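You operate a simulated robot arm through the tools that you are given. There is no shell and no other tool. Be economical: measure what you need, move in short steps, check, and stop when the job is done.

Carry out the task below with a simulated robot arm. There is one attempt and no reset: what you move stays moved.

TASK
Take the white packet labelled "59" from the top of the green table and put it on top of the flat carton there. Stack the green carton marked "26" from the top of the green table on top of the green carton that says "62". Fetch the red divider and set it on the shelf under the green table. Take the yellow pin and put it on the bottom shelf of the orange rack. Take the yellow pad and put it on the open shelf of the teal cabinet. Put the bare bearing labelled "57" from the top of the brown table on the open shelf of the teal cabinet and the bare bearing labelled "27" on the top of the yellow table. Take the green divider and leave it in the white handled tray. Fetch the blue carton labelled "92" from the top of the cream table and set it on the bottom shelf of the orange rack. Put the small carton on the top of the orange table away on the top of the purple table. The order is free. Set down upright: yellow pad.

Only the result counts: the job must be done as asked and must still hold three seconds after the hand-in. Knocking over, shifting, dropping, spilling or breaking anything else fails it.

THE ROBOT
A 7-joint arm with a two-finger parallel gripper on a trunk, on a base that drives. Base frame: it is fixed to the floor where the robot stands at the start and does not move with it; the origin is under the middle of the robot, x ahead of it, y to its left, z up; the surface under the hand at the start is at about z = 700. Readings come in mm, rad, newtons and seconds.
With the tool pointing down near the work surface it reaches from about 460 to 920 mm from the robot's upright axis, wherever it stands. Its first joint turns from -2.007 to 2.007 rad. Places, roughly: bare bearing [-1750, 1250, 750]; blue carton [-1750, -2000, 1000]; bottom shelf of the orange rack [-1800, 1900, 400]; flat carton [750, 0, 750]; green carton [750, -250, 750]; green divider (15x5x4 cm) [-1800, -300, 900]; open shelf of the teal cabinet [-2500, 4100, 400]; red divider (15x5x4 cm) [800, 900, 700]; shelf under the green table [500, 300, 300]; small carton [-4000, -2000, 1000]; top of the purple table [-7800, -3700, 800]; top of the yellow table [700, 2000, 800]; white handled tray (39x22x6 cm) [500, 800, 300]; white packet [750, 0, 750]; yellow pad (15x3x5 cm) [800, 4100, 800]; yellow pin (10x3x3 cm) [500, 3200, 800]. Payload 3.91 kg.
The TCP is the grasp point between the finger pads, 30 mm short of the fingertips. In the tool frame z runs along the fingers and y along their closing line. The gripper opens to 110 mm. The fingers are 20 mm wide and 10 mm thick; the gripper's body (48 by 112 mm) begins 55 mm behind the TCP.
Orientation is that of the tool frame in the base frame, as a unit quaternion [x, y, z, w]. With the fingers straight down and closing along the base's y, the tool's x points along the base's -x, its y along +y and its z along -z.

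THE INTERFACE
- The arm moves only by the tool jog_arm. Its argument "increments" is a list of rows, each a list of 7 numbers: the gripper command, from -1 (fully open) to 1 (shut), values between in proportion, then the shift along the tool's x, y, z in mm, then the turn, a rotation vector about the tool's x, y, z in rad. In form: [[grip, dx, dy, dz, ax, ay, az], ...]. A call has 1 to 20 rows; each row is the pose to reach, as a shift and turn from the pose commanded when the call began, along the tool's axes at that moment. Each row takes 0.2 s and may step no farther than 50 mm and 0.15 rad from the row before; otherwise, or with a gripper value out of range, the whole call is refused. Where a pose cannot be reached the arm comes as near as it can. A force on the tool above 40 N (or 10 N above the force at the start of the call, whichever is more), or a blocked arm, ends the call early, and 0.2 s more pass. The fingers move at their own pace (about 153 mm/s each) and stop on an object; they squeeze with about 28 N. The grip force told is the motor's: it shows also when the fingers shut on nothing. Time passes only in rows, and 0.2 s behind the last, so rows that repeat a pose let the fingers close. It gives the time, the measured TCP pose, the force on the tool (base axes), the opening and the grip force at its end, in the units of the frame above (readings bear some noise), with the torque about the TCP (base axes, N m) and any sound that the robot's microphone picked up.
- Cameras (640 x 400 px; columns grow to the right, rows downward): "scene" is now at [206.7, 199.6, 1290.4]; the picture's right is [-0.15, -0.99, 0.00], its down [-0.71, 0.11, -0.70] and it looks along [0.69, -0.10, -0.72] (base axes); focal length 214 px, centre (320, 200). "wrist" rides on the gripper at [72, 17, -103] in the tool frame; the picture's right is [-0.23, 0.97, 0.00], its down [-0.76, -0.18, -0.62] and it looks along [-0.61, -0.14, 0.78] (tool axes); focal length 222 px, centre (320, 200). There is no depth. A picture from a camera that has moved, and an enlarged one, comes with that camera's place and axes in the base frame and with its lens. The place of the scene camera against the robot may be out by one fixed shift of up to 25 mm in any direction.
- camera(camera): a new picture of that camera. It takes no simulated time.
- move_column(by): slides the trunk up (or, below 0, down) by that many mm; the arm and the scene camera ride with it, the base frame stays. It gives what a move gives, with no picture.
- steer(legs): drives the robot by 1 to 6 legs, each [ahead, left, turn to the left] in mm, mm and rad, along the robot's own axes; the way and the turn of a leg run together, so that a leg with both is an arc; at most 1500 mm and 3.142 rad a leg. The arm and the cameras ride along, it lands a little off, and it stops where it bumps. It gives what a move gives.
- pan_tilt(pan, tilt): turns the head with the scene camera to pan (to the left, within 1.396 rad either way) and tilt (down, from -0.506 to 1.204), counted from straight ahead of the robot. It gives what a move gives.
- enlarge(camera, box): a new picture of the part [left, top, right, bottom] of that camera's present view, enlarged. It takes no simulated time.
- finish_job(): hands the job in; it is judged then, once.

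Go step by step. Nothing tells you exact positions but the pictures and the camera data: compare them with the known pose of the tool, close in by small moves and look again before you grip or let go. The budget is 525 turns and 300 pictures, counting those below and the enlarged ones. Unless the task says otherwise, let go and move clear before handing in, and close with one line.

The tools are called after "Request:" as a command line: name --pt "numbers of a row" for each row, then --argument value for the rest, lists and objects as JSON in quotes. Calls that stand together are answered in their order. jog_arm: Moves the arm, as the interface text tells. Its arguments: {"type":"object","properties":{"increments":{"type":"array","items":{"type":"array","items":{"type":"number"}}}},"required":["increments"]} The other tools are called the same way: move_column (by) slides the trunk up or down; steer (legs) drives the base; pan_tilt (pan, tilt) turns the head that bears the scene camera; camera (camera) takes a picture; enlarge (camera, box) takes an enlarged picture of a part of a camera's view; finish_job () hands the job in.

At the start:

```text
time_s: 0.0
tcp_pos: [556.2, 9.7, 1049.9]
ee_rot: [0.0, 1.0, 0.0, 0.0]
contact_force: [-1.2, 0.2, 0.4]
torque: [-0.02, 0.01, 0.0]
grip_width: 109.8
grasp_force: 0.1
trunk travel left (down, up): [-650.0, 340.0]
robot x, y, heading: [-3.0, 0.1, 0.002]
head pan, tilt: [-0.148, 0.799]
```

scene: 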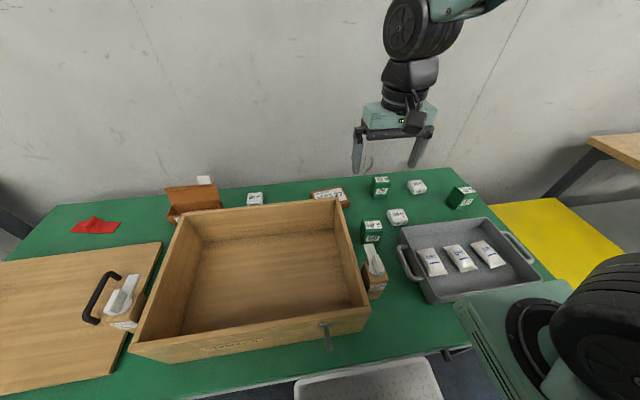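
wrist: 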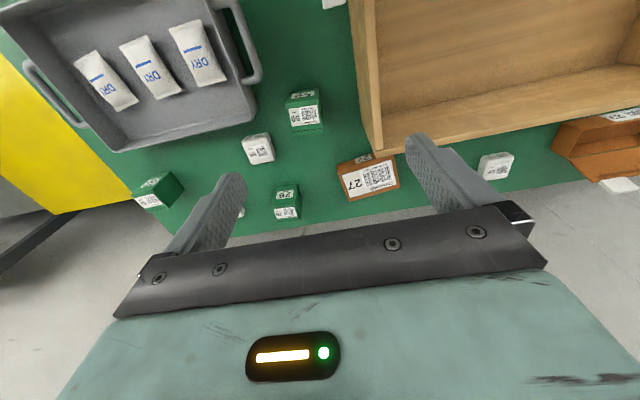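

I see the green table with several small cartons, packets and a drawer/box on it. First I look closer to read the labels.

Request:
enlarge --camera "scene" --box '[300, 160, 500, 285]'

Request:
enlarge --camera "wrist" --box '[120, 80, 440, 280]'

Request:
enlarge --camera "scene" --box '[60, 165, 300, 315]'

```text
3.20 times, centred on (400, 222) of scene
camera zoom: at [206.7, 199.6, 1290.4], right [-0.15, -0.99, 0.0], down [-0.71, 0.11, -0.7], along [0.69, -0.1, -0.72], focal length 686 px, centre (64, 128)
```

zoom: 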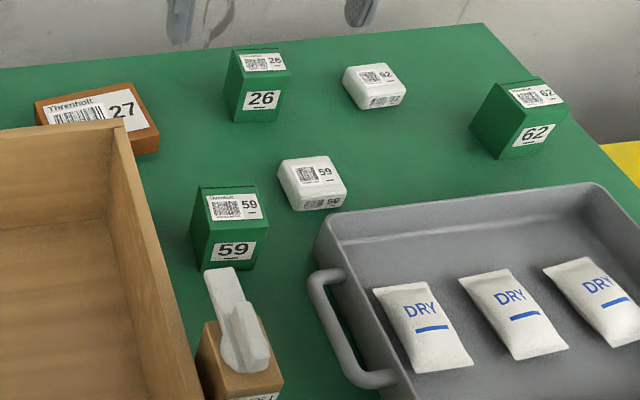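

```text
2.00 times, centred on (280, 180) of wrist
camera zoom: at [482.6, 26.8, 1153.6], right [0.23, 0.97, 0.0], down [0.76, -0.18, 0.62], along [0.61, -0.14, -0.78], focal length 444 px, centre (400, 240)
```

zoom: 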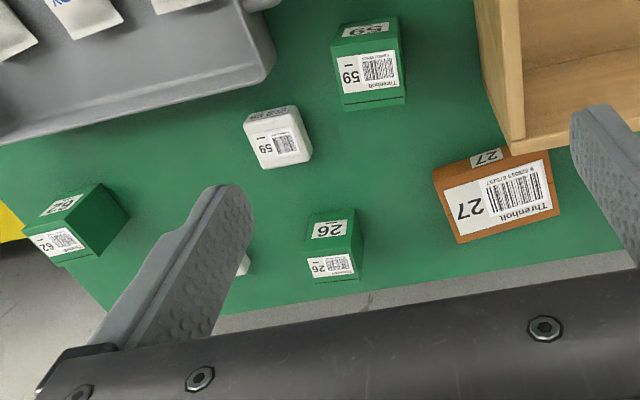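

```text
2.67 times, centred on (180, 240) of scene
camera zoom: at [206.7, 199.6, 1290.4], right [-0.15, -0.99, 0.0], down [-0.71, 0.11, -0.7], along [0.69, -0.1, -0.72], focal length 572 px, centre (693, 93)
```

zoom: 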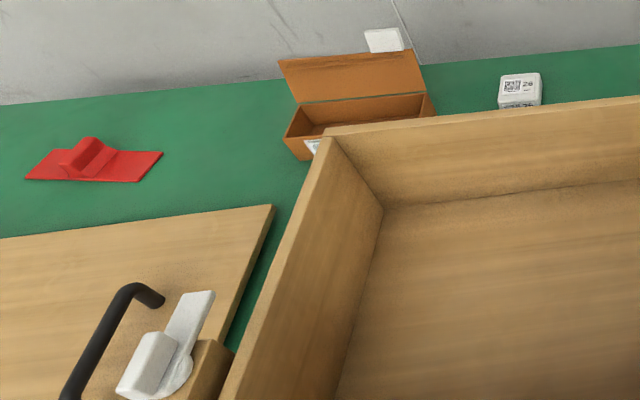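

The labels are readable: packet 59 near (660,-148), flat carton 27 near (787,75), carton 26 near (780,-119), carton 62 near (694,-403). I move above packet 59 and look.

Request:
jog_arm --pt "-1 -16 -26 33 0 0 0" --pt "-1 -33 -52 66 0 0 0" --pt "-1 -50 -78 99 0 0 0" --pt "-1 -66 -104 132 0 0 0" --pt "-1 -83 -130 165 0 0 0" --pt "-1 -99 -155 200 0 0 0" --pt "-1 -99 -155 200 0 0 0"

Request:
camera --camera "wrist"

```text
time_s: 1.6
tcp_pos: [653.2, -150.1, 849.6]
ee_rot: [-0.001, 1.0, 0.0, 0.001]
contact_force: [0.5, 0.1, 0.3]
torque: [0.0, 0.04, 0.03]
grip_width: 109.9
grasp_force: 0.1
trunk travel left (down, up): [-650.0, 340.0]
robot x, y, heading: [2.9, -0.6, 0.004]
head pan, tilt: [-0.148, 0.799]
```

```text
294 pictures are left
camera wrist: at [580.0, -132.8, 951.9], right [0.23, 0.97, 0.0], down [0.76, -0.18, 0.62], along [0.61, -0.14, -0.78], focal length 222 px, centre (320, 200)
```

wrist: 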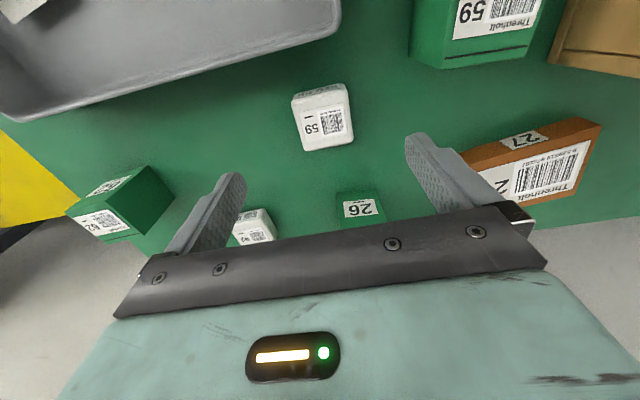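

Request:
enlarge --camera "wrist" --box '[260, 60, 420, 160]'

```text
4.00 times, centred on (340, 110) of wrist
camera zoom: at [580.0, -132.8, 951.9], right [0.23, 0.97, 0.0], down [0.76, -0.18, 0.62], along [0.61, -0.14, -0.78], focal length 888 px, centre (240, 560)
```

zoom: 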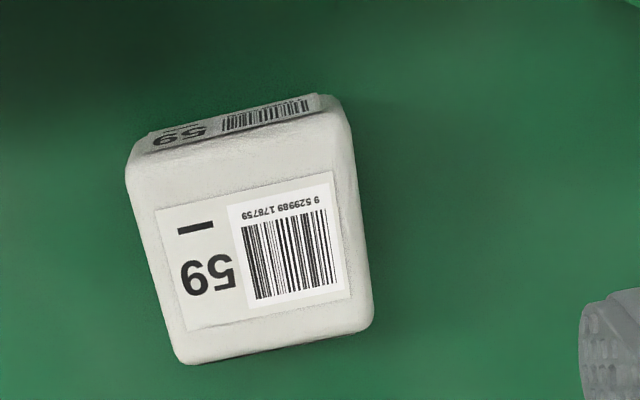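

Packet 59 is axis-aligned, about 53 mm square, centred near (660,-146). I descend and grip it.

Request:
jog_arm --pt "-1 -4 2 40 0 0 0" --pt "-1 -7 4 80 0 0 0" --pt "-1 -7 4 100 0 0 0" --pt "-1 -7 4 112 0 0 0" --pt "0.2 -7 4 112 0 0 0" --pt "1 -7 4 112 0 0 0" --pt "1 -7 4 112 0 0 0"

Request:
camera --camera "wrist"

```text
time_s: 3.2
tcp_pos: [661.0, -143.9, 738.1]
ee_rot: [0.001, 1.0, 0.0, 0.0]
contact_force: [1.2, 0.4, 1.1]
torque: [-0.03, -0.04, 0.06]
grip_width: 55.4
grasp_force: 27.9
trunk travel left (down, up): [-650.0, 340.0]
robot x, y, heading: [2.3, 3.2, 0.004]
head pan, tilt: [-0.148, 0.799]
```

```text
292 pictures are left
camera wrist: at [587.4, -125.8, 842.0], right [0.23, 0.97, 0.0], down [0.76, -0.18, 0.62], along [0.61, -0.14, -0.78], focal length 222 px, centre (320, 200)
```

wrist: 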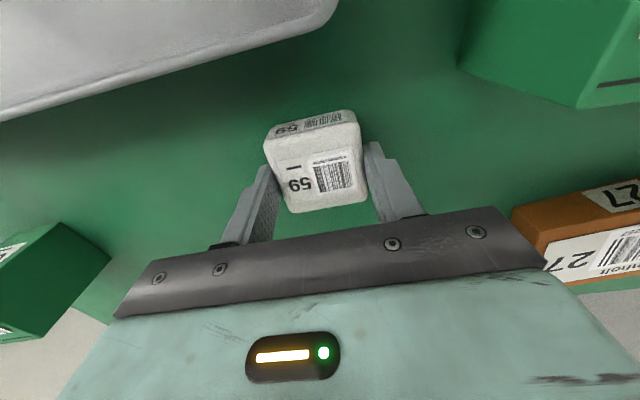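

Packet held (55 mm). I lift it and carry it above the flat carton.

Request:
jog_arm --pt "1 0 0 -45 0 0 0" --pt "1 0 0 -90 0 0 0" --pt "1 0 0 -135 0 0 0" --pt "1 -25 40 -145 0 0 0" --pt "1 -50 80 -145 0 0 0" --pt "1 -75 122 -145 0 0 0" --pt "1 -100 165 -145 0 0 0" --pt "1 -115 195 -145 0 0 0" --pt "1 -123 220 -145 0 0 0" --pt "1 -123 220 -145 0 0 0"

Request:
camera --camera "wrist"

Request:
camera --camera "scene"

```text
time_s: 5.4
tcp_pos: [787.0, 80.9, 884.0]
ee_rot: [0.0, 1.0, 0.0, 0.0]
contact_force: [0.5, 0.1, -2.0]
torque: [0.01, -0.02, 0.01]
grip_width: 55.6
grasp_force: 27.7
trunk travel left (down, up): [-650.0, 340.0]
robot x, y, heading: [-2.4, -1.4, -0.001]
head pan, tilt: [-0.148, 0.799]
```

```text
291 pictures are left
camera wrist: at [714.0, 97.9, 986.7], right [0.23, 0.97, 0.0], down [0.76, -0.18, 0.62], along [0.61, -0.14, -0.78], focal length 222 px, centre (320, 200)
```

wrist: 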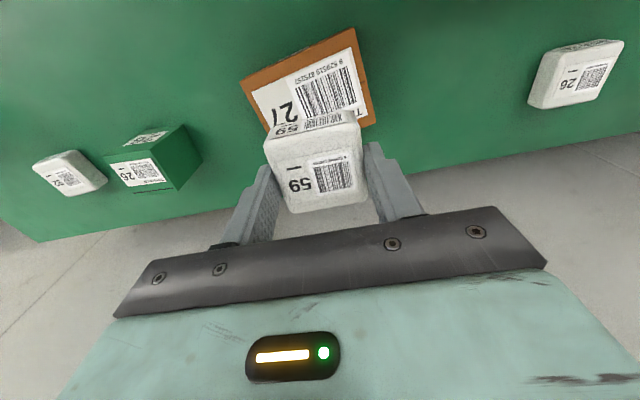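

```text
290 pictures are left
camera scene: at [206.8, 199.6, 1290.3], right [-0.15, -0.99, 0.0], down [-0.71, 0.11, -0.7], along [0.69, -0.1, -0.72], focal length 214 px, centre (320, 200)
```

scene: 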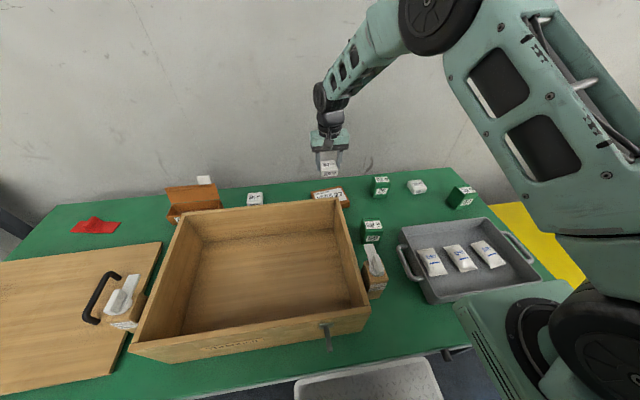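

Request:
enlarge --camera "wrist" --box '[230, 15, 390, 115]'

Request:
enlarge --camera "scene" --box '[290, 150, 370, 200]'

```text
4.00 times, centred on (310, 65) of wrist
camera zoom: at [714.0, 97.9, 986.7], right [0.23, 0.97, 0.0], down [0.76, -0.18, 0.62], along [0.61, -0.14, -0.78], focal length 888 px, centre (360, 740)
```

zoom: 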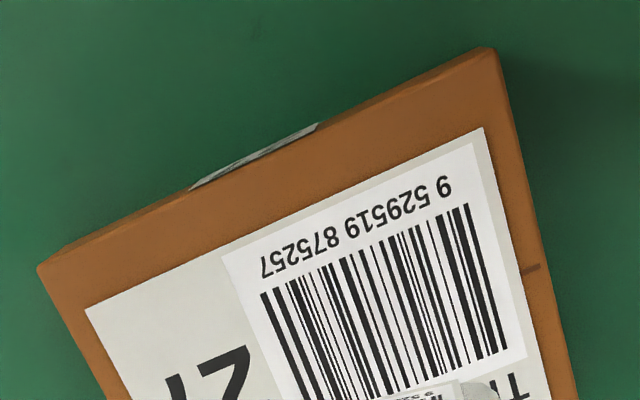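

```text
8.00 times, centred on (330, 175) of scene
camera zoom: at [206.8, 199.6, 1290.3], right [-0.15, -0.99, 0.0], down [-0.71, 0.11, -0.7], along [0.69, -0.1, -0.72], focal length 1716 px, centre (240, 400)
```

zoom: 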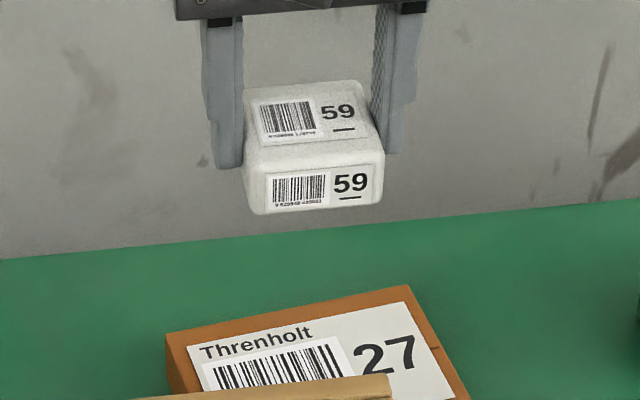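

Request:
jog_arm --pt "1 3 -3 40 0 0 0" --pt "1 5 -6 75 0 0 0" --pt "1 5 -6 92 0 0 0" --pt "1 5 -6 92 0 0 0"

Request:
enlarge --camera "scene" --box '[290, 160, 370, 210]'

Request:
camera --camera "wrist"

```text
time_s: 6.4
tcp_pos: [778.9, 71.7, 790.3]
ee_rot: [0.0, 1.0, -0.001, 0.0]
contact_force: [-0.1, -0.6, -1.3]
torque: [0.02, 0.02, 0.01]
grip_width: 55.6
grasp_force: 27.8
trunk travel left (down, up): [-650.0, 340.0]
robot x, y, heading: [-1.6, -1.7, 0.001]
head pan, tilt: [-0.148, 0.799]
```

```text
8.00 times, centred on (330, 185) of scene
camera zoom: at [206.8, 199.6, 1290.3], right [-0.15, -0.99, 0.0], down [-0.71, 0.11, -0.7], along [0.69, -0.1, -0.72], focal length 1716 px, centre (240, 320)
```

zoom: 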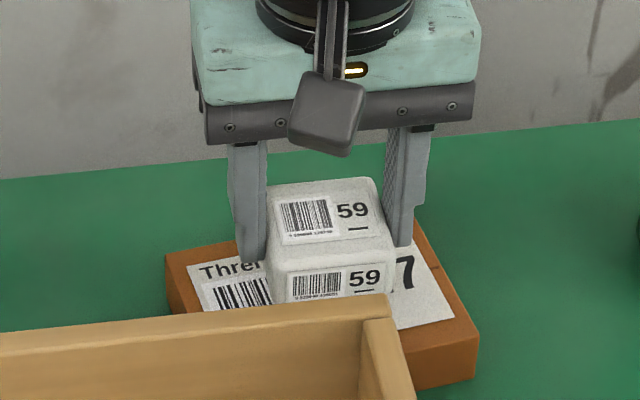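

```text
286 pictures are left
camera wrist: at [705.8, 88.7, 893.7], right [0.23, 0.97, 0.0], down [0.76, -0.18, 0.62], along [0.61, -0.14, -0.78], focal length 222 px, centre (320, 200)
```

wrist: 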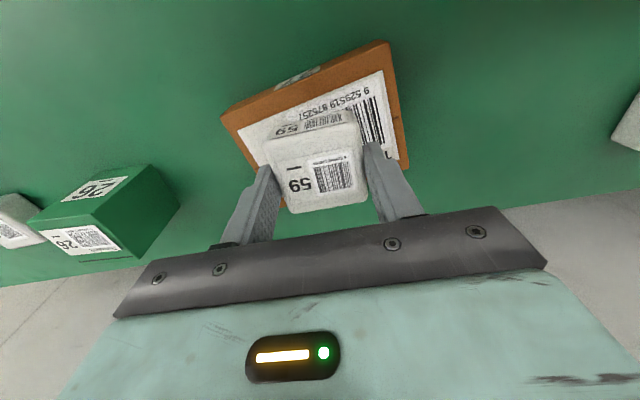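

Request:
jog_arm --pt "1 -3 4 5 0 0 0" --pt "1 -3 4 8 0 0 0" --pt "1 -3 4 11 0 0 0"

```text
time_s: 7.2
tcp_pos: [781.8, 75.0, 780.6]
ee_rot: [0.0, 1.0, 0.0, 0.0]
contact_force: [0.5, -0.1, -2.2]
torque: [-0.02, -0.01, 0.02]
grip_width: 55.3
grasp_force: 28.1
trunk travel left (down, up): [-650.0, 340.0]
robot x, y, heading: [-1.3, 1.0, 0.0]
head pan, tilt: [-0.148, 0.799]
```

Request:
jog_arm --pt "1 0 0 4 0 0 0" --pt "1 0 0 7 0 0 0"

Request:
enlarge --camera "wrist" --box '[200, 20, 440, 220]'

```text
time_s: 7.8
tcp_pos: [781.8, 75.1, 774.4]
ee_rot: [0.0, 1.0, 0.0, 0.0]
contact_force: [-0.6, 0.3, -1.9]
torque: [0.0, -0.03, -0.02]
grip_width: 55.4
grasp_force: 27.9
trunk travel left (down, up): [-650.0, 340.0]
robot x, y, heading: [1.2, 1.2, 0.002]
head pan, tilt: [-0.148, 0.799]
```

```text
2.00 times, centred on (320, 120) of wrist
camera zoom: at [708.6, 92.7, 877.0], right [0.23, 0.97, 0.0], down [0.76, -0.18, 0.62], along [0.61, -0.14, -0.78], focal length 444 px, centre (320, 360)
```

zoom: 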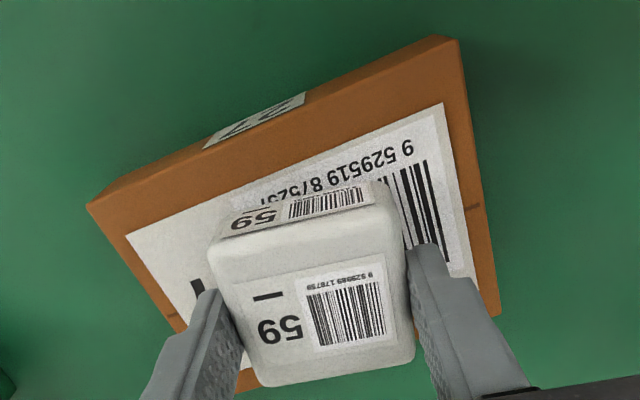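

Request:
jog_arm --pt "1 0 0 2 0 0 0" --pt "1 0 0 4 0 0 0" --pt "1 0 0 6 0 0 0"

```text
time_s: 8.6
tcp_pos: [781.4, 75.5, 768.5]
ee_rot: [-0.001, 1.0, 0.0, 0.0]
contact_force: [-0.9, -1.3, 1.1]
torque: [-0.03, -0.11, -0.01]
grip_width: 55.4
grasp_force: 28.2
trunk travel left (down, up): [-650.0, 340.0]
robot x, y, heading: [-1.0, 1.7, 0.001]
head pan, tilt: [-0.148, 0.799]
```

Request:
jog_arm --pt "1 0 0 1 0 0 0" --pt "1 0 0 1 0 0 0"

```text
time_s: 9.2
tcp_pos: [783.1, 75.3, 769.1]
ee_rot: [0.001, 1.0, 0.0, 0.002]
contact_force: [-2.7, -1.5, 18.5]
torque: [-0.18, 0.41, -0.01]
grip_width: 55.5
grasp_force: 27.7
trunk travel left (down, up): [-650.0, 340.0]
robot x, y, heading: [2.3, 0.6, 0.003]
head pan, tilt: [-0.148, 0.799]
```

In contact; release and lift.

Request:
jog_arm --pt "0.2 0 0 -1 0 0 0" --pt "-0.4 0 0 -1 0 0 0" --pt "-0.6 0 0 -1 0 0 0" --pt "-0.6 0 0 -40 0 0 0" --pt "-0.6 0 0 -85 0 0 0" --pt "-1 0 0 -130 0 0 0"

Request:
camera --camera "wrist"

```text
time_s: 10.6
tcp_pos: [782.0, 75.4, 894.9]
ee_rot: [0.0, 1.0, 0.0, -0.001]
contact_force: [0.3, 0.4, -0.4]
torque: [0.0, 0.01, 0.0]
grip_width: 109.8
grasp_force: 0.0
trunk travel left (down, up): [-650.0, 340.0]
robot x, y, heading: [-0.5, -0.7, -0.003]
head pan, tilt: [-0.148, 0.799]
```

```text
284 pictures are left
camera wrist: at [709.8, 93.1, 997.9], right [0.23, 0.97, 0.0], down [0.76, -0.18, 0.62], along [0.61, -0.14, -0.78], focal length 222 px, centre (320, 200)
```

wrist: 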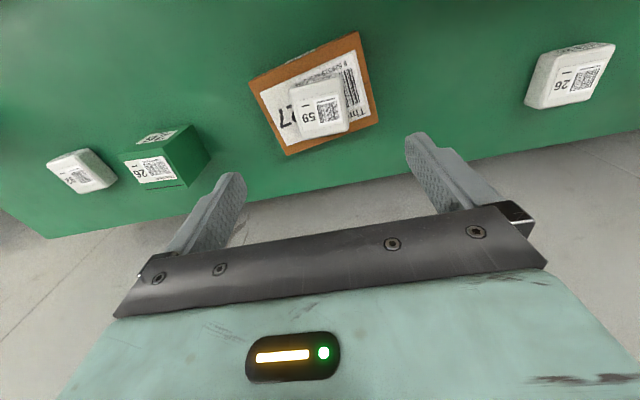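

Packet placed. Now above carton 26.

Request:
jog_arm --pt "-1 0 -48 0 0 0 0" --pt "-1 0 -96 0 0 0 0" --pt "-1 2 -144 0 0 0 0" --pt "-1 2 -192 10 0 0 0" --pt "-1 2 -200 20 0 0 0" --pt "-1 2 -200 20 0 0 0"

Request:
enlarge --camera "wrist" --box '[160, 40, 480, 240]'

```text
time_s: 12.0
tcp_pos: [778.0, -124.5, 877.9]
ee_rot: [0.0, 1.0, 0.0, 0.001]
contact_force: [0.3, -0.4, -1.4]
torque: [-0.01, 0.03, -0.02]
grip_width: 110.0
grasp_force: 0.1
trunk travel left (down, up): [-650.0, 340.0]
robot x, y, heading: [0.6, 1.5, 0.007]
head pan, tilt: [-0.148, 0.799]
```

```text
2.00 times, centred on (320, 140) of wrist
camera zoom: at [705.6, -107.1, 980.9], right [0.23, 0.97, 0.0], down [0.76, -0.18, 0.62], along [0.61, -0.14, -0.78], focal length 444 px, centre (320, 320)
```

zoom: 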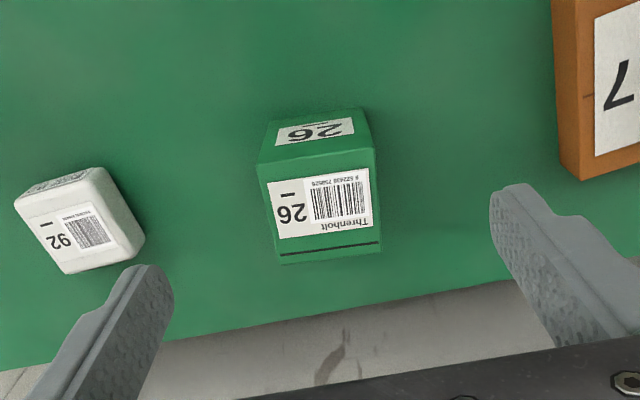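

Request:
jog_arm --pt "-1 -24 -2 20 0 0 0.08" --pt "-1 -24 -2 60 0 0 0.08" --pt "-1 -24 -2 100 0 0 0.08" --pt "-1 -24 -2 133 0 0 0.08" --pt "-1 -24 -2 133 0 0 0.08"

Request:
camera --camera "wrist"

```text
time_s: 13.2
tcp_pos: [800.8, -128.0, 743.8]
ee_rot: [0.04, 0.999, -0.001, 0.001]
contact_force: [-0.8, 0.9, 0.3]
torque: [0.04, -0.02, -0.03]
grip_width: 109.9
grasp_force: 0.1
trunk travel left (down, up): [-650.0, 340.0]
robot x, y, heading: [3.2, -1.6, -0.0]
head pan, tilt: [-0.148, 0.799]
```

```text
282 pictures are left
camera wrist: at [729.5, -104.3, 847.4], right [0.3, 0.95, 0.0], down [0.74, -0.24, 0.62], along [0.59, -0.19, -0.78], focal length 222 px, centre (320, 200)
```

wrist: 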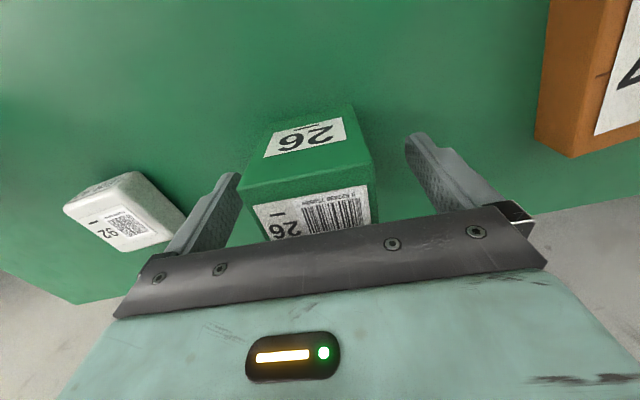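

Request:
jog_arm --pt "0.1 0 0 0 0 0 0" --pt "0.5 0 0 0 0 0 0" --pt "1 0 0 0 0 0 0" --pt "1 0 0 0 0 0 0" --pt "1 0 0 -40 0 0 0" --pt "1 0 0 -85 0 0 0" --pt "1 0 0 -130 0 0 0" --pt "1 0 0 -175 0 0 0" --pt "1 0 0 -175 0 0 0"

Request:
camera --camera "wrist"

Request:
camera --camera "scene"

```text
time_s: 15.2
tcp_pos: [802.6, -126.7, 917.6]
ee_rot: [0.04, 0.999, 0.001, 0.0]
contact_force: [0.9, 0.1, -1.7]
torque: [-0.05, -0.03, 0.0]
grip_width: 55.8
grasp_force: 28.2
trunk travel left (down, up): [-650.0, 340.0]
robot x, y, heading: [2.2, 1.2, 0.001]
head pan, tilt: [-0.148, 0.799]
```

```text
281 pictures are left
camera wrist: at [731.7, -103.1, 1021.0], right [0.3, 0.95, 0.0], down [0.75, -0.24, 0.62], along [0.59, -0.19, -0.78], focal length 222 px, centre (320, 200)
```

wrist: 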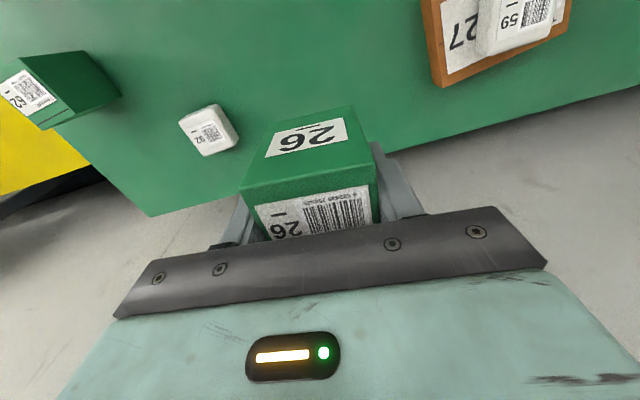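

```text
280 pictures are left
camera scene: at [206.9, 199.6, 1290.3], right [-0.15, -0.99, 0.0], down [-0.71, 0.11, -0.7], along [0.69, -0.1, -0.72], focal length 214 px, centre (320, 200)
```

scene: 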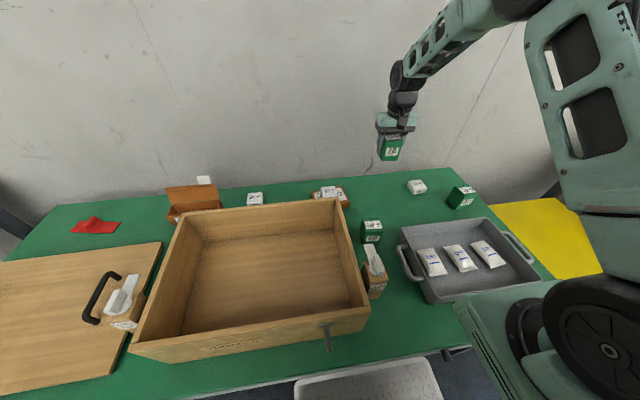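

Request:
jog_arm --pt "1 18 -43 -20 0 0 0" --pt "1 36 -86 -25 0 0 0" --pt "1 54 -129 -25 0 0 0" --pt "1 72 -172 -25 0 0 0" --pt "1 94 -215 -25 0 0 0" --pt "1 94 -221 -25 0 0 0"

Request:
camera --camera "wrist"

```text
refused: row 1 steps farther than a row can; nothing moved
```

```text
279 pictures are left
camera wrist: at [731.7, -103.1, 1021.0], right [0.3, 0.95, 0.0], down [0.75, -0.24, 0.62], along [0.59, -0.19, -0.78], focal length 222 px, centre (320, 200)
```

wrist: 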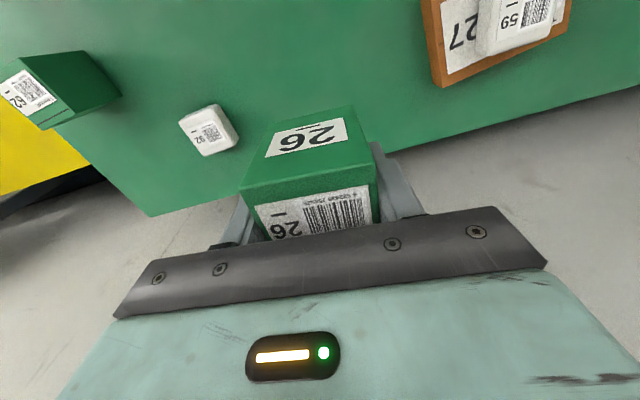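

Request:
jog_arm --pt "1 16 -37 -10 0 0 0" --pt "1 32 -74 -20 0 0 0" --pt "1 48 -111 -25 0 0 0" --pt "1 64 -148 -25 0 0 0" --pt "1 80 -185 -25 0 0 0" --pt "1 94 -221 -25 0 0 0" --pt "1 94 -221 -25 0 0 0"

Request:
camera --camera "wrist"

```text
time_s: 16.8
tcp_pos: [694.5, -337.7, 945.1]
ee_rot: [0.039, 0.999, 0.001, 0.0]
contact_force: [1.2, -0.4, -1.1]
torque: [0.0, 0.01, 0.0]
grip_width: 55.9
grasp_force: 28.0
trunk travel left (down, up): [-650.0, 340.0]
robot x, y, heading: [-2.3, 1.3, -0.002]
head pan, tilt: [-0.148, 0.799]
```

```text
278 pictures are left
camera wrist: at [622.4, -314.6, 1048.1], right [0.3, 0.95, 0.0], down [0.74, -0.24, 0.62], along [0.59, -0.19, -0.78], focal length 222 px, centre (320, 200)
```

wrist: 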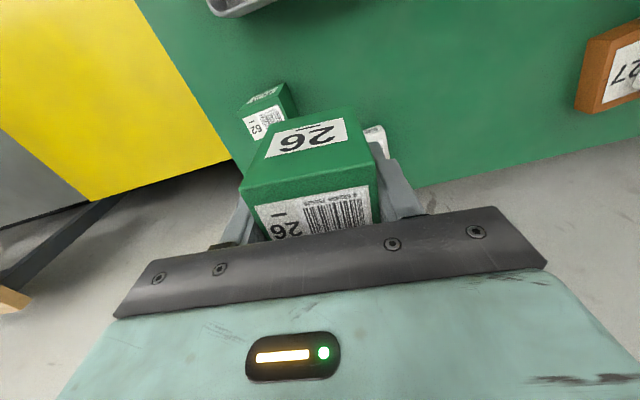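

Request:
jog_arm --pt "1 0 40 0 0 0 0" --pt "1 0 80 0 0 0 0" --pt "1 0 80 0 0 0 0"

Request:
enlarge --camera "wrist" --box '[120, 30, 320, 180]'

```text
time_s: 17.6
tcp_pos: [699.0, -258.1, 944.8]
ee_rot: [0.039, 0.999, 0.0, -0.001]
contact_force: [-0.6, 0.4, -1.9]
torque: [0.01, -0.02, -0.02]
grip_width: 55.7
grasp_force: 28.0
trunk travel left (down, up): [-650.0, 340.0]
robot x, y, heading: [-2.1, -0.9, 0.002]
head pan, tilt: [-0.148, 0.799]
```

```text
2.67 times, centred on (220, 105) of wrist
camera zoom: at [628.3, -235.4, 1048.6], right [0.3, 0.95, 0.0], down [0.74, -0.24, 0.62], along [0.59, -0.19, -0.78], focal length 592 px, centre (587, 453)
```

zoom: 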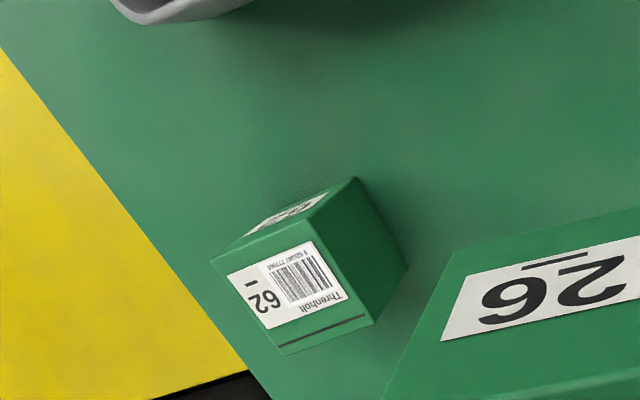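

Request:
jog_arm --pt "1 -4 -45 0 0 0 -0.04" --pt "1 -8 -90 0 0 0 -0.078" --pt "1 -11 -135 0 0 0 -0.078" --pt "1 -12 -150 40 0 0 -0.078" --pt "1 -12 -150 85 0 0 -0.078" --pt "1 -12 -150 105 0 0 -0.078" --pt "1 -12 -150 105 0 0 -0.078"

Request:
camera --camera "wrist"

Request:
enlarge --camera "scene" --box '[400, 140, 520, 215]'

```text
time_s: 19.2
tcp_pos: [703.1, -408.4, 836.2]
ee_rot: [0.001, 1.0, 0.001, 0.0]
contact_force: [0.2, -0.1, -1.9]
torque: [0.02, -0.01, 0.03]
grip_width: 55.6
grasp_force: 27.9
trunk travel left (down, up): [-650.0, 340.0]
robot x, y, heading: [-1.4, -4.1, 0.002]
head pan, tilt: [-0.148, 0.799]
```

```text
276 pictures are left
camera wrist: at [630.6, -390.6, 939.4], right [0.23, 0.97, 0.0], down [0.76, -0.18, 0.62], along [0.61, -0.14, -0.78], focal length 222 px, centre (320, 200)
```

wrist: 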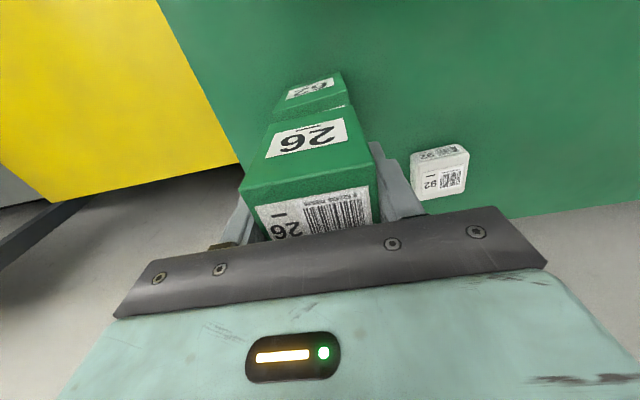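

```text
5.33 times, centred on (460, 178) of scene
camera zoom: at [206.8, 199.5, 1290.3], right [-0.15, -0.99, 0.0], down [-0.71, 0.11, -0.7], along [0.69, -0.1, -0.72], focal length 1144 px, centre (-427, 320)
```

zoom: 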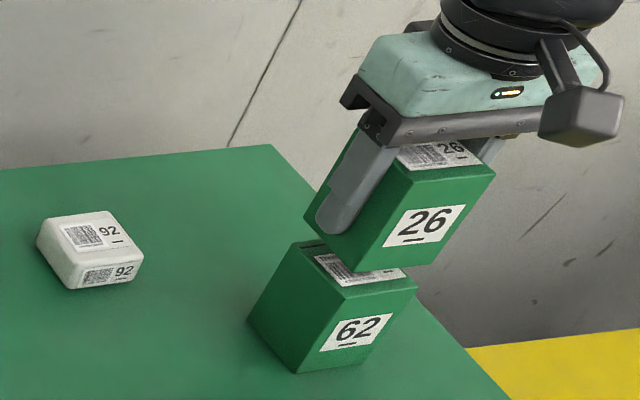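

Request:
jog_arm --pt "1 2 0 4 0 0 0" --pt "1 3 0 8 0 0 0" --pt "1 3 0 12 0 0 0"

Request:
enlarge --camera "scene" --box '[400, 140, 520, 215]'

```text
time_s: 20.0
tcp_pos: [698.8, -409.2, 825.6]
ee_rot: [0.0, 1.0, 0.0, 0.001]
contact_force: [-0.2, 0.1, -2.0]
torque: [0.01, 0.0, -0.03]
grip_width: 56.1
grasp_force: 27.8
trunk travel left (down, up): [-650.0, 340.0]
robot x, y, heading: [-1.4, -1.6, -0.0]
head pan, tilt: [-0.148, 0.799]
```

```text
5.33 times, centred on (460, 178) of scene
camera zoom: at [206.8, 199.5, 1290.3], right [-0.15, -0.99, 0.0], down [-0.71, 0.11, -0.7], along [0.69, -0.1, -0.72], focal length 1144 px, centre (-427, 320)
```

zoom: 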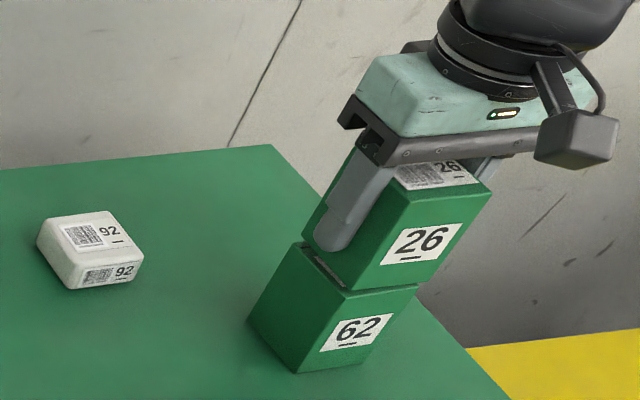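

Request:
jog_arm --pt "1 0 0 2 0 0 0" --pt "1 0 0 4 0 0 0" --pt "1 0 0 6 0 0 0"

```text
time_s: 20.8
tcp_pos: [696.8, -409.1, 820.4]
ee_rot: [0.001, 1.0, -0.001, 0.0]
contact_force: [-0.4, 0.1, -1.3]
torque: [0.0, 0.06, 0.02]
grip_width: 55.9
grasp_force: 28.3
trunk travel left (down, up): [-650.0, 340.0]
robot x, y, heading: [-1.0, -0.8, -0.002]
head pan, tilt: [-0.148, 0.799]
```

Request:
jog_arm --pt "1 -1.5 0 1.5 0 0 0" --pt "1 -1.5 0 3 0 0 0"

Request:
enlarge --camera "scene" --box '[430, 160, 494, 200]'

```text
time_s: 21.4
tcp_pos: [698.3, -408.8, 820.2]
ee_rot: [0.001, 1.0, -0.002, 0.001]
contact_force: [-1.3, -0.6, 12.0]
torque: [0.28, 0.41, 0.05]
grip_width: 55.8
grasp_force: 27.9
trunk travel left (down, up): [-650.0, 340.0]
robot x, y, heading: [-1.7, 2.1, 0.004]
head pan, tilt: [-0.148, 0.799]
```

```text
10.00 times, centred on (462, 180) of scene
camera zoom: at [206.3, 199.8, 1290.7], right [-0.15, -0.99, 0.0], down [-0.71, 0.11, -0.7], along [0.69, -0.1, -0.72], focal length 2145 px, centre (-1100, 400)
```

zoom: 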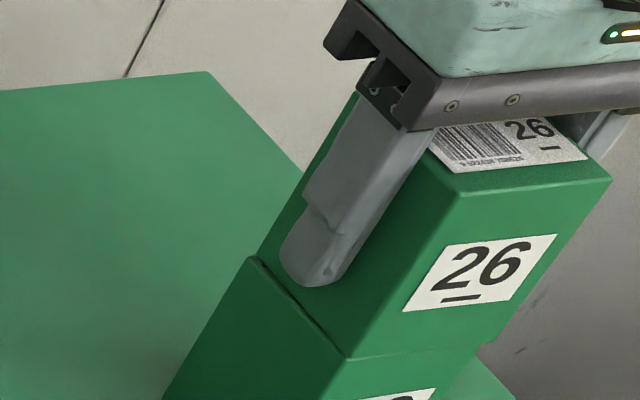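

Contact, well aligned. Release and rise.

Request:
jog_arm --pt "0.2 0 0 0 0 0 0" --pt "-0.3 0 0 0 0 0 0" --pt "-0.6 0 0 0 0 0 0" --pt "-0.8 0 0 -40 0 0 0" --pt "-0.8 0 0 -85 0 0 0" --pt "-1 0 0 -130 0 0 0" --pt "-1 0 0 -170 0 0 0"

Request:
camera --camera "scene"

```text
time_s: 23.0
tcp_pos: [695.4, -410.5, 989.9]
ee_rot: [0.001, 1.0, 0.001, 0.0]
contact_force: [0.5, -0.1, -0.2]
torque: [0.04, 0.0, -0.05]
grip_width: 110.1
grasp_force: 0.0
trunk travel left (down, up): [-650.0, 340.0]
robot x, y, heading: [-0.3, 1.2, -0.002]
head pan, tilt: [-0.148, 0.799]
```

```text
272 pictures are left
camera scene: at [207.1, 199.4, 1290.3], right [-0.15, -0.99, 0.0], down [-0.71, 0.11, -0.7], along [0.69, -0.1, -0.72], focal length 214 px, centre (320, 200)
```

scene: 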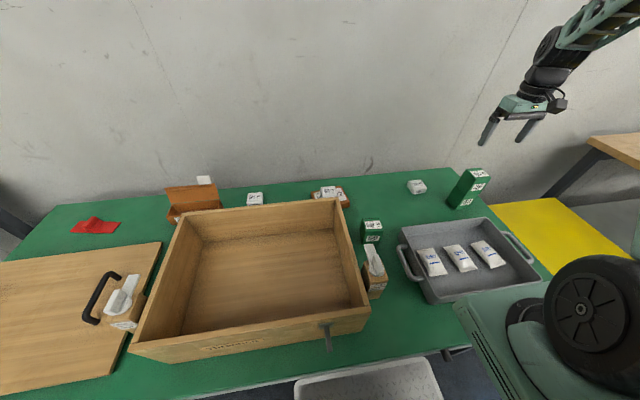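

Stack done. Next I look around to the left before driving to the red divider.

Request:
pan_tilt --pan 0.9 --tilt 0.7

Request:
camera --camera "scene"

Request:
pan_tilt --pan 0.1 --tilt 1.2

Request:
camera --camera "scene"

```text
time_s: 24.3
tcp_pos: [695.5, -411.8, 989.0]
ee_rot: [0.001, 1.0, 0.0, 0.0]
contact_force: [0.0, 0.6, -0.2]
torque: [-0.04, 0.01, 0.01]
grip_width: 109.8
grasp_force: 0.0
trunk travel left (down, up): [-650.0, 340.0]
robot x, y, heading: [1.0, -0.3, -0.005]
head pan, tilt: [0.901, 0.7]
```

```text
271 pictures are left
camera scene: at [179.8, 278.1, 1298.6], right [0.78, -0.62, 0.0], down [-0.4, -0.5, -0.76], along [0.48, 0.6, -0.64], focal length 214 px, centre (320, 200)
```

scene: 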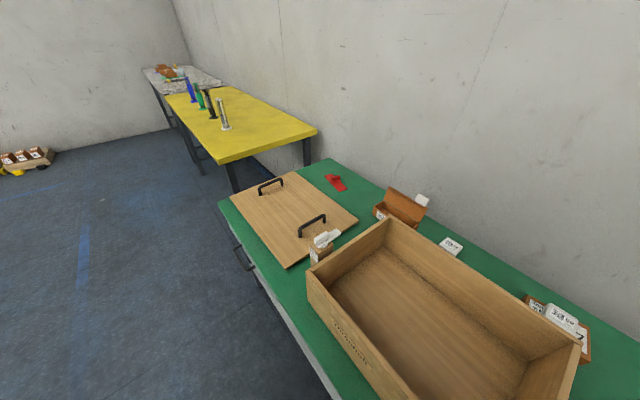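

```text
time_s: 25.4
tcp_pos: [695.2, -409.7, 988.7]
ee_rot: [0.002, 1.0, 0.0, 0.0]
contact_force: [0.4, 0.4, 0.3]
torque: [-0.01, 0.03, -0.02]
grip_width: 110.1
grasp_force: 0.0
trunk travel left (down, up): [-650.0, 340.0]
robot x, y, heading: [-3.7, 2.0, -0.005]
head pan, tilt: [0.099, 1.201]
```

```text
270 pictures are left
camera scene: at [182.7, 217.1, 1262.6], right [0.1, -0.99, 0.0], down [-0.93, -0.09, -0.36], along [0.36, 0.04, -0.93], focal length 214 px, centre (320, 200)
```

scene: 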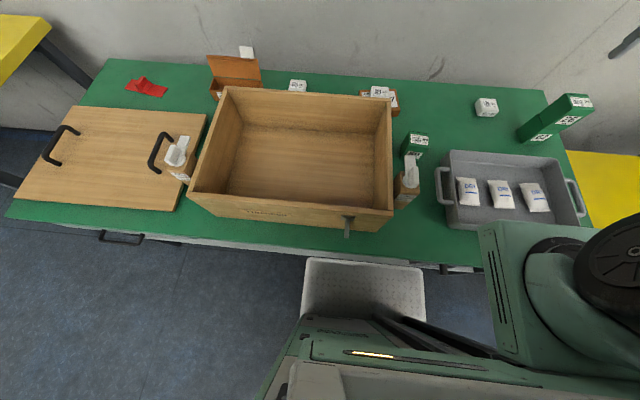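

The way to the left is clear. I drive 750 mm left toward the red divider, then look.

Request:
steer --legs '[[0, 750, 0]]'

Request:
camera --camera "scene"

Request:
camera --camera "wrist"

```text
time_s: 29.5
tcp_pos: [694.7, 346.8, 989.4]
ee_rot: [-0.004, 1.0, 0.0, 0.001]
contact_force: [-0.2, -0.1, 0.5]
torque: [0.0, -0.01, 0.0]
grip_width: 110.1
grasp_force: 0.0
trunk travel left (down, up): [-650.0, 340.0]
robot x, y, heading: [-8.6, 748.2, 0.008]
head pan, tilt: [0.099, 1.201]
stopped in leg 1: the robot was blocked; the commanded pose is now the measured one
```

```text
269 pictures are left
camera scene: at [176.1, 969.0, 1262.6], right [0.11, -0.99, 0.0], down [-0.93, -0.1, -0.36], along [0.36, 0.04, -0.93], focal length 214 px, centre (320, 200)
```

scene: 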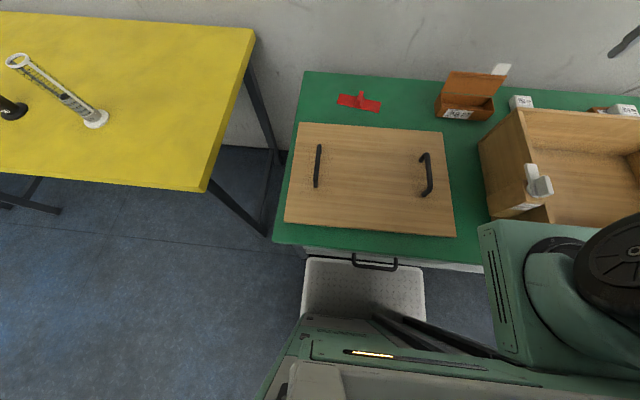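

```text
268 pictures are left
camera wrist: at [621.9, 363.6, 1092.8], right [0.22, 0.98, 0.0], down [0.76, -0.17, 0.62], along [0.61, -0.14, -0.78], focal length 222 px, centre (320, 200)
```

wrist: 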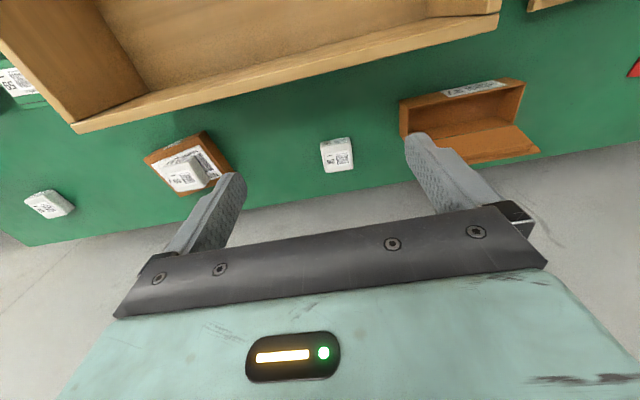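

The white bin rides with the robot, so it is the robot's own tray. I swing the arm over the red divider.

Request:
jog_arm --pt "-1 -3 45 0 0 0 0" --pt "-1 -6 90 0 0 0 0" --pt "-1 -9 135 0 0 0 0" --pt "-1 -12 180 0 0 0 0" --pt "-1 -15 225 0 0 0 0" --pt "-1 -18 270 0 0 0 0" --pt "-1 -21 315 0 0 0 0" --pt "-1 -24 360 0 0 0 0" --pt "-1 -27 405 0 0 0 0" --pt "-1 -30 450 0 0 0 0" --pt "-1 -40 490 20 0 0 0" --pt "-1 -45 520 50 0 0 0" --pt "-1 -45 520 80 0 0 0" --pt "-1 -45 520 80 0 0 0"

Request:
enlarge --camera "wrist" --box '[160, 0, 480, 200]'

Request:
enlarge --camera "scene" --box '[320, 75, 400, 125]'

```text
time_s: 32.5
tcp_pos: [736.5, 867.7, 909.6]
ee_rot: [-0.003, 1.0, -0.001, 0.0]
contact_force: [-0.7, 0.1, 0.9]
torque: [0.02, -0.03, 0.01]
grip_width: 110.1
grasp_force: 0.1
trunk travel left (down, up): [-650.0, 340.0]
robot x, y, heading: [-4.1, 746.4, 0.005]
head pan, tilt: [0.099, 1.201]
```

```text
2.00 times, centred on (320, 100) of wrist
camera zoom: at [664.2, 884.7, 1012.4], right [0.22, 0.98, 0.0], down [0.76, -0.17, 0.62], along [0.61, -0.14, -0.78], focal length 444 px, centre (320, 400)
```

zoom: 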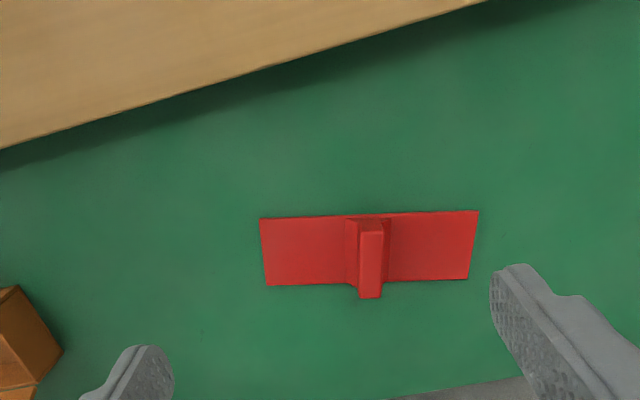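

```text
8.00 times, centred on (360, 100) of scene
camera zoom: at [176.0, 969.0, 1262.6], right [0.11, -0.99, 0.0], down [-0.93, -0.1, -0.36], along [0.36, 0.04, -0.93], focal length 1716 px, centre (0, 1000)
```

zoom: 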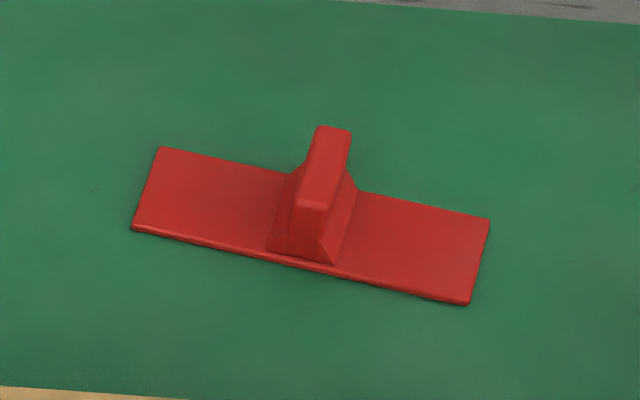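

The divider has a fin at its middle near (781,891). Before gripping, I back off to inspect the shelf under the table, which decides the grip angle.

Request:
steer --legs '[[-650, 0, 0]]'

Request:
pan_tilt --pan 0.0 --tilt 0.75

Request:
camera --camera "scene"

```text
time_s: 36.2
tcp_pos: [82.6, 861.1, 910.5]
ee_rot: [-0.003, 1.0, 0.0, 0.0]
contact_force: [0.0, -0.2, -0.5]
torque: [0.01, -0.01, -0.05]
grip_width: 110.1
grasp_force: 0.0
trunk travel left (down, up): [-650.0, 340.0]
robot x, y, heading: [-662.0, 746.4, 0.014]
head pan, tilt: [0.099, 1.201]
```

```text
time_s: 37.1
tcp_pos: [82.9, 860.5, 909.7]
ee_rot: [-0.004, 1.0, 0.001, 0.0]
contact_force: [-0.3, -0.2, -0.7]
torque: [-0.03, -0.01, 0.0]
grip_width: 109.9
grasp_force: 0.0
trunk travel left (down, up): [-650.0, 340.0]
robot x, y, heading: [-658.6, 748.6, 0.006]
head pan, tilt: [0.0, 0.75]
```

```text
265 pictures are left
camera scene: at [-450.8, 958.3, 1294.3], right [0.01, -1.0, 0.0], down [-0.68, 0.0, -0.73], along [0.73, 0.01, -0.68], focal length 214 px, centre (320, 200)
```

scene: 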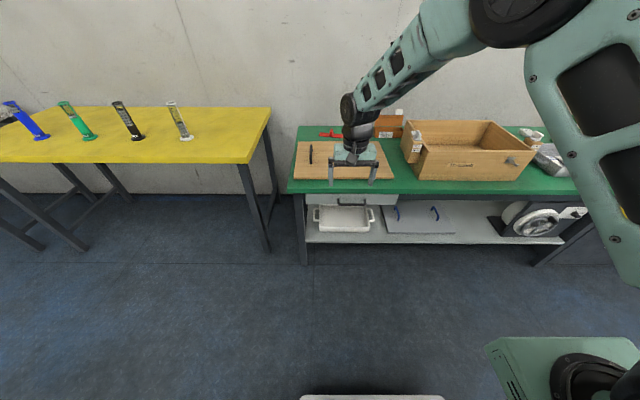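

Request:
enlarge --camera "scene" --box '[280, 170, 600, 270]'

Request:
enlarge --camera "scene" --box '[0, 80, 200, 205]'

```text
2.00 times, centred on (440, 220) of scene
camera zoom: at [-450.8, 958.3, 1294.3], right [0.01, -1.0, 0.0], down [-0.68, 0.0, -0.73], along [0.73, 0.01, -0.68], focal length 429 px, centre (80, 160)
```

zoom: 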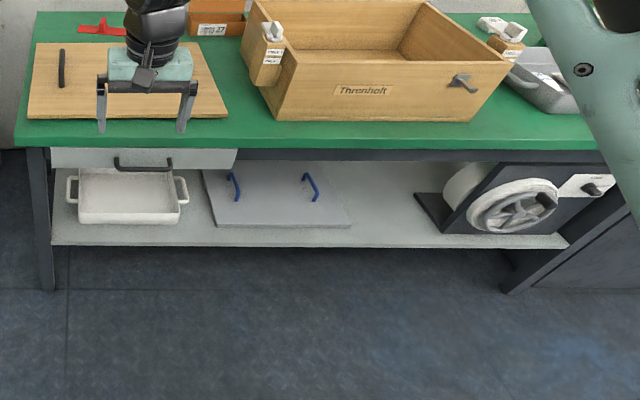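

```text
3.20 times, centred on (100, 142) of scene
camera zoom: at [-450.8, 958.3, 1294.3], right [0.01, -1.0, 0.0], down [-0.68, 0.0, -0.73], along [0.73, 0.01, -0.68], focal length 686 px, centre (1024, 384)
```

zoom: 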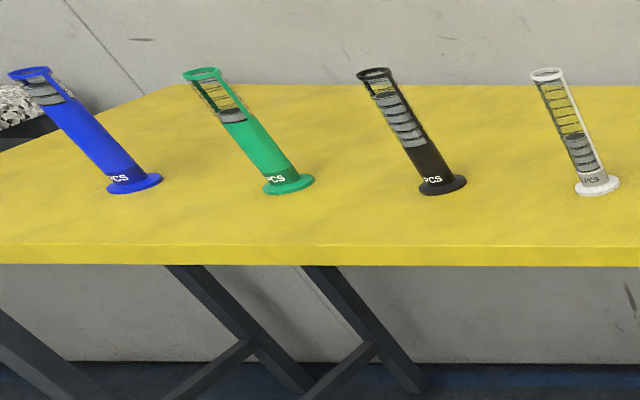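

The shelf is visible: tray at left under a drawer, a cover in the middle, free space near (370,45). I'll grip the divider with the tool tilted forward so it can go under the table; first orient the tool here in free space.

Request:
jog_arm --pt "-1 0 0 0 0 0 0.09" --pt "-1 0 0 0 0 0 0.175"

Request:
jog_arm --pt "-1 0 0 0 0 -0.14 0" --pt "-1 0 0 0 0 -0.28 0" --pt "-1 0 0 0 0 -0.42 0" --pt "-1 0 0 0 0 -0.56 0" --pt "-1 0 0 0 0 -0.7 0" --pt "-1 0 0 0 0 -0.7 0"

Request:
steer --legs '[[570, 0, -0.005]]'

Request:
camera --camera "wrist"

```text
time_s: 37.7
tcp_pos: [83.1, 862.0, 909.3]
ee_rot: [0.085, 0.996, 0.0, -0.001]
contact_force: [-1.3, 0.1, 0.2]
torque: [0.01, -0.04, 0.03]
grip_width: 109.7
grasp_force: 0.1
trunk travel left (down, up): [-650.0, 340.0]
robot x, y, heading: [-657.0, 746.1, 0.004]
head pan, tilt: [0.0, 0.75]
```

```text
time_s: 39.1
tcp_pos: [83.2, 861.0, 908.8]
ee_rot: [0.079, 0.936, -0.028, 0.343]
contact_force: [0.8, -0.3, -0.5]
torque: [0.0, 0.01, -0.01]
grip_width: 110.1
grasp_force: 0.0
trunk travel left (down, up): [-650.0, 340.0]
robot x, y, heading: [-659.2, 744.5, 0.009]
head pan, tilt: [0.0, 0.75]
```

```text
time_s: 42.3
tcp_pos: [641.9, 857.5, 909.6]
ee_rot: [0.083, 0.936, -0.03, 0.342]
contact_force: [0.2, 0.1, 0.3]
torque: [0.0, 0.0, 0.0]
grip_width: 110.0
grasp_force: 0.1
trunk travel left (down, up): [-650.0, 340.0]
robot x, y, heading: [-101.1, 744.4, 0.0]
head pan, tilt: [0.0, 0.75]
```

```text
262 pictures are left
camera wrist: at [524.3, 896.2, 942.1], right [0.34, 0.93, 0.15], down [0.15, -0.21, 0.97], along [0.93, -0.31, -0.21], focal length 222 px, centre (320, 200)
```

wrist: 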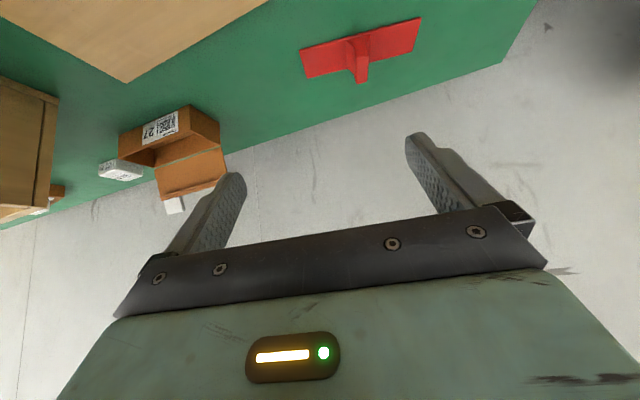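

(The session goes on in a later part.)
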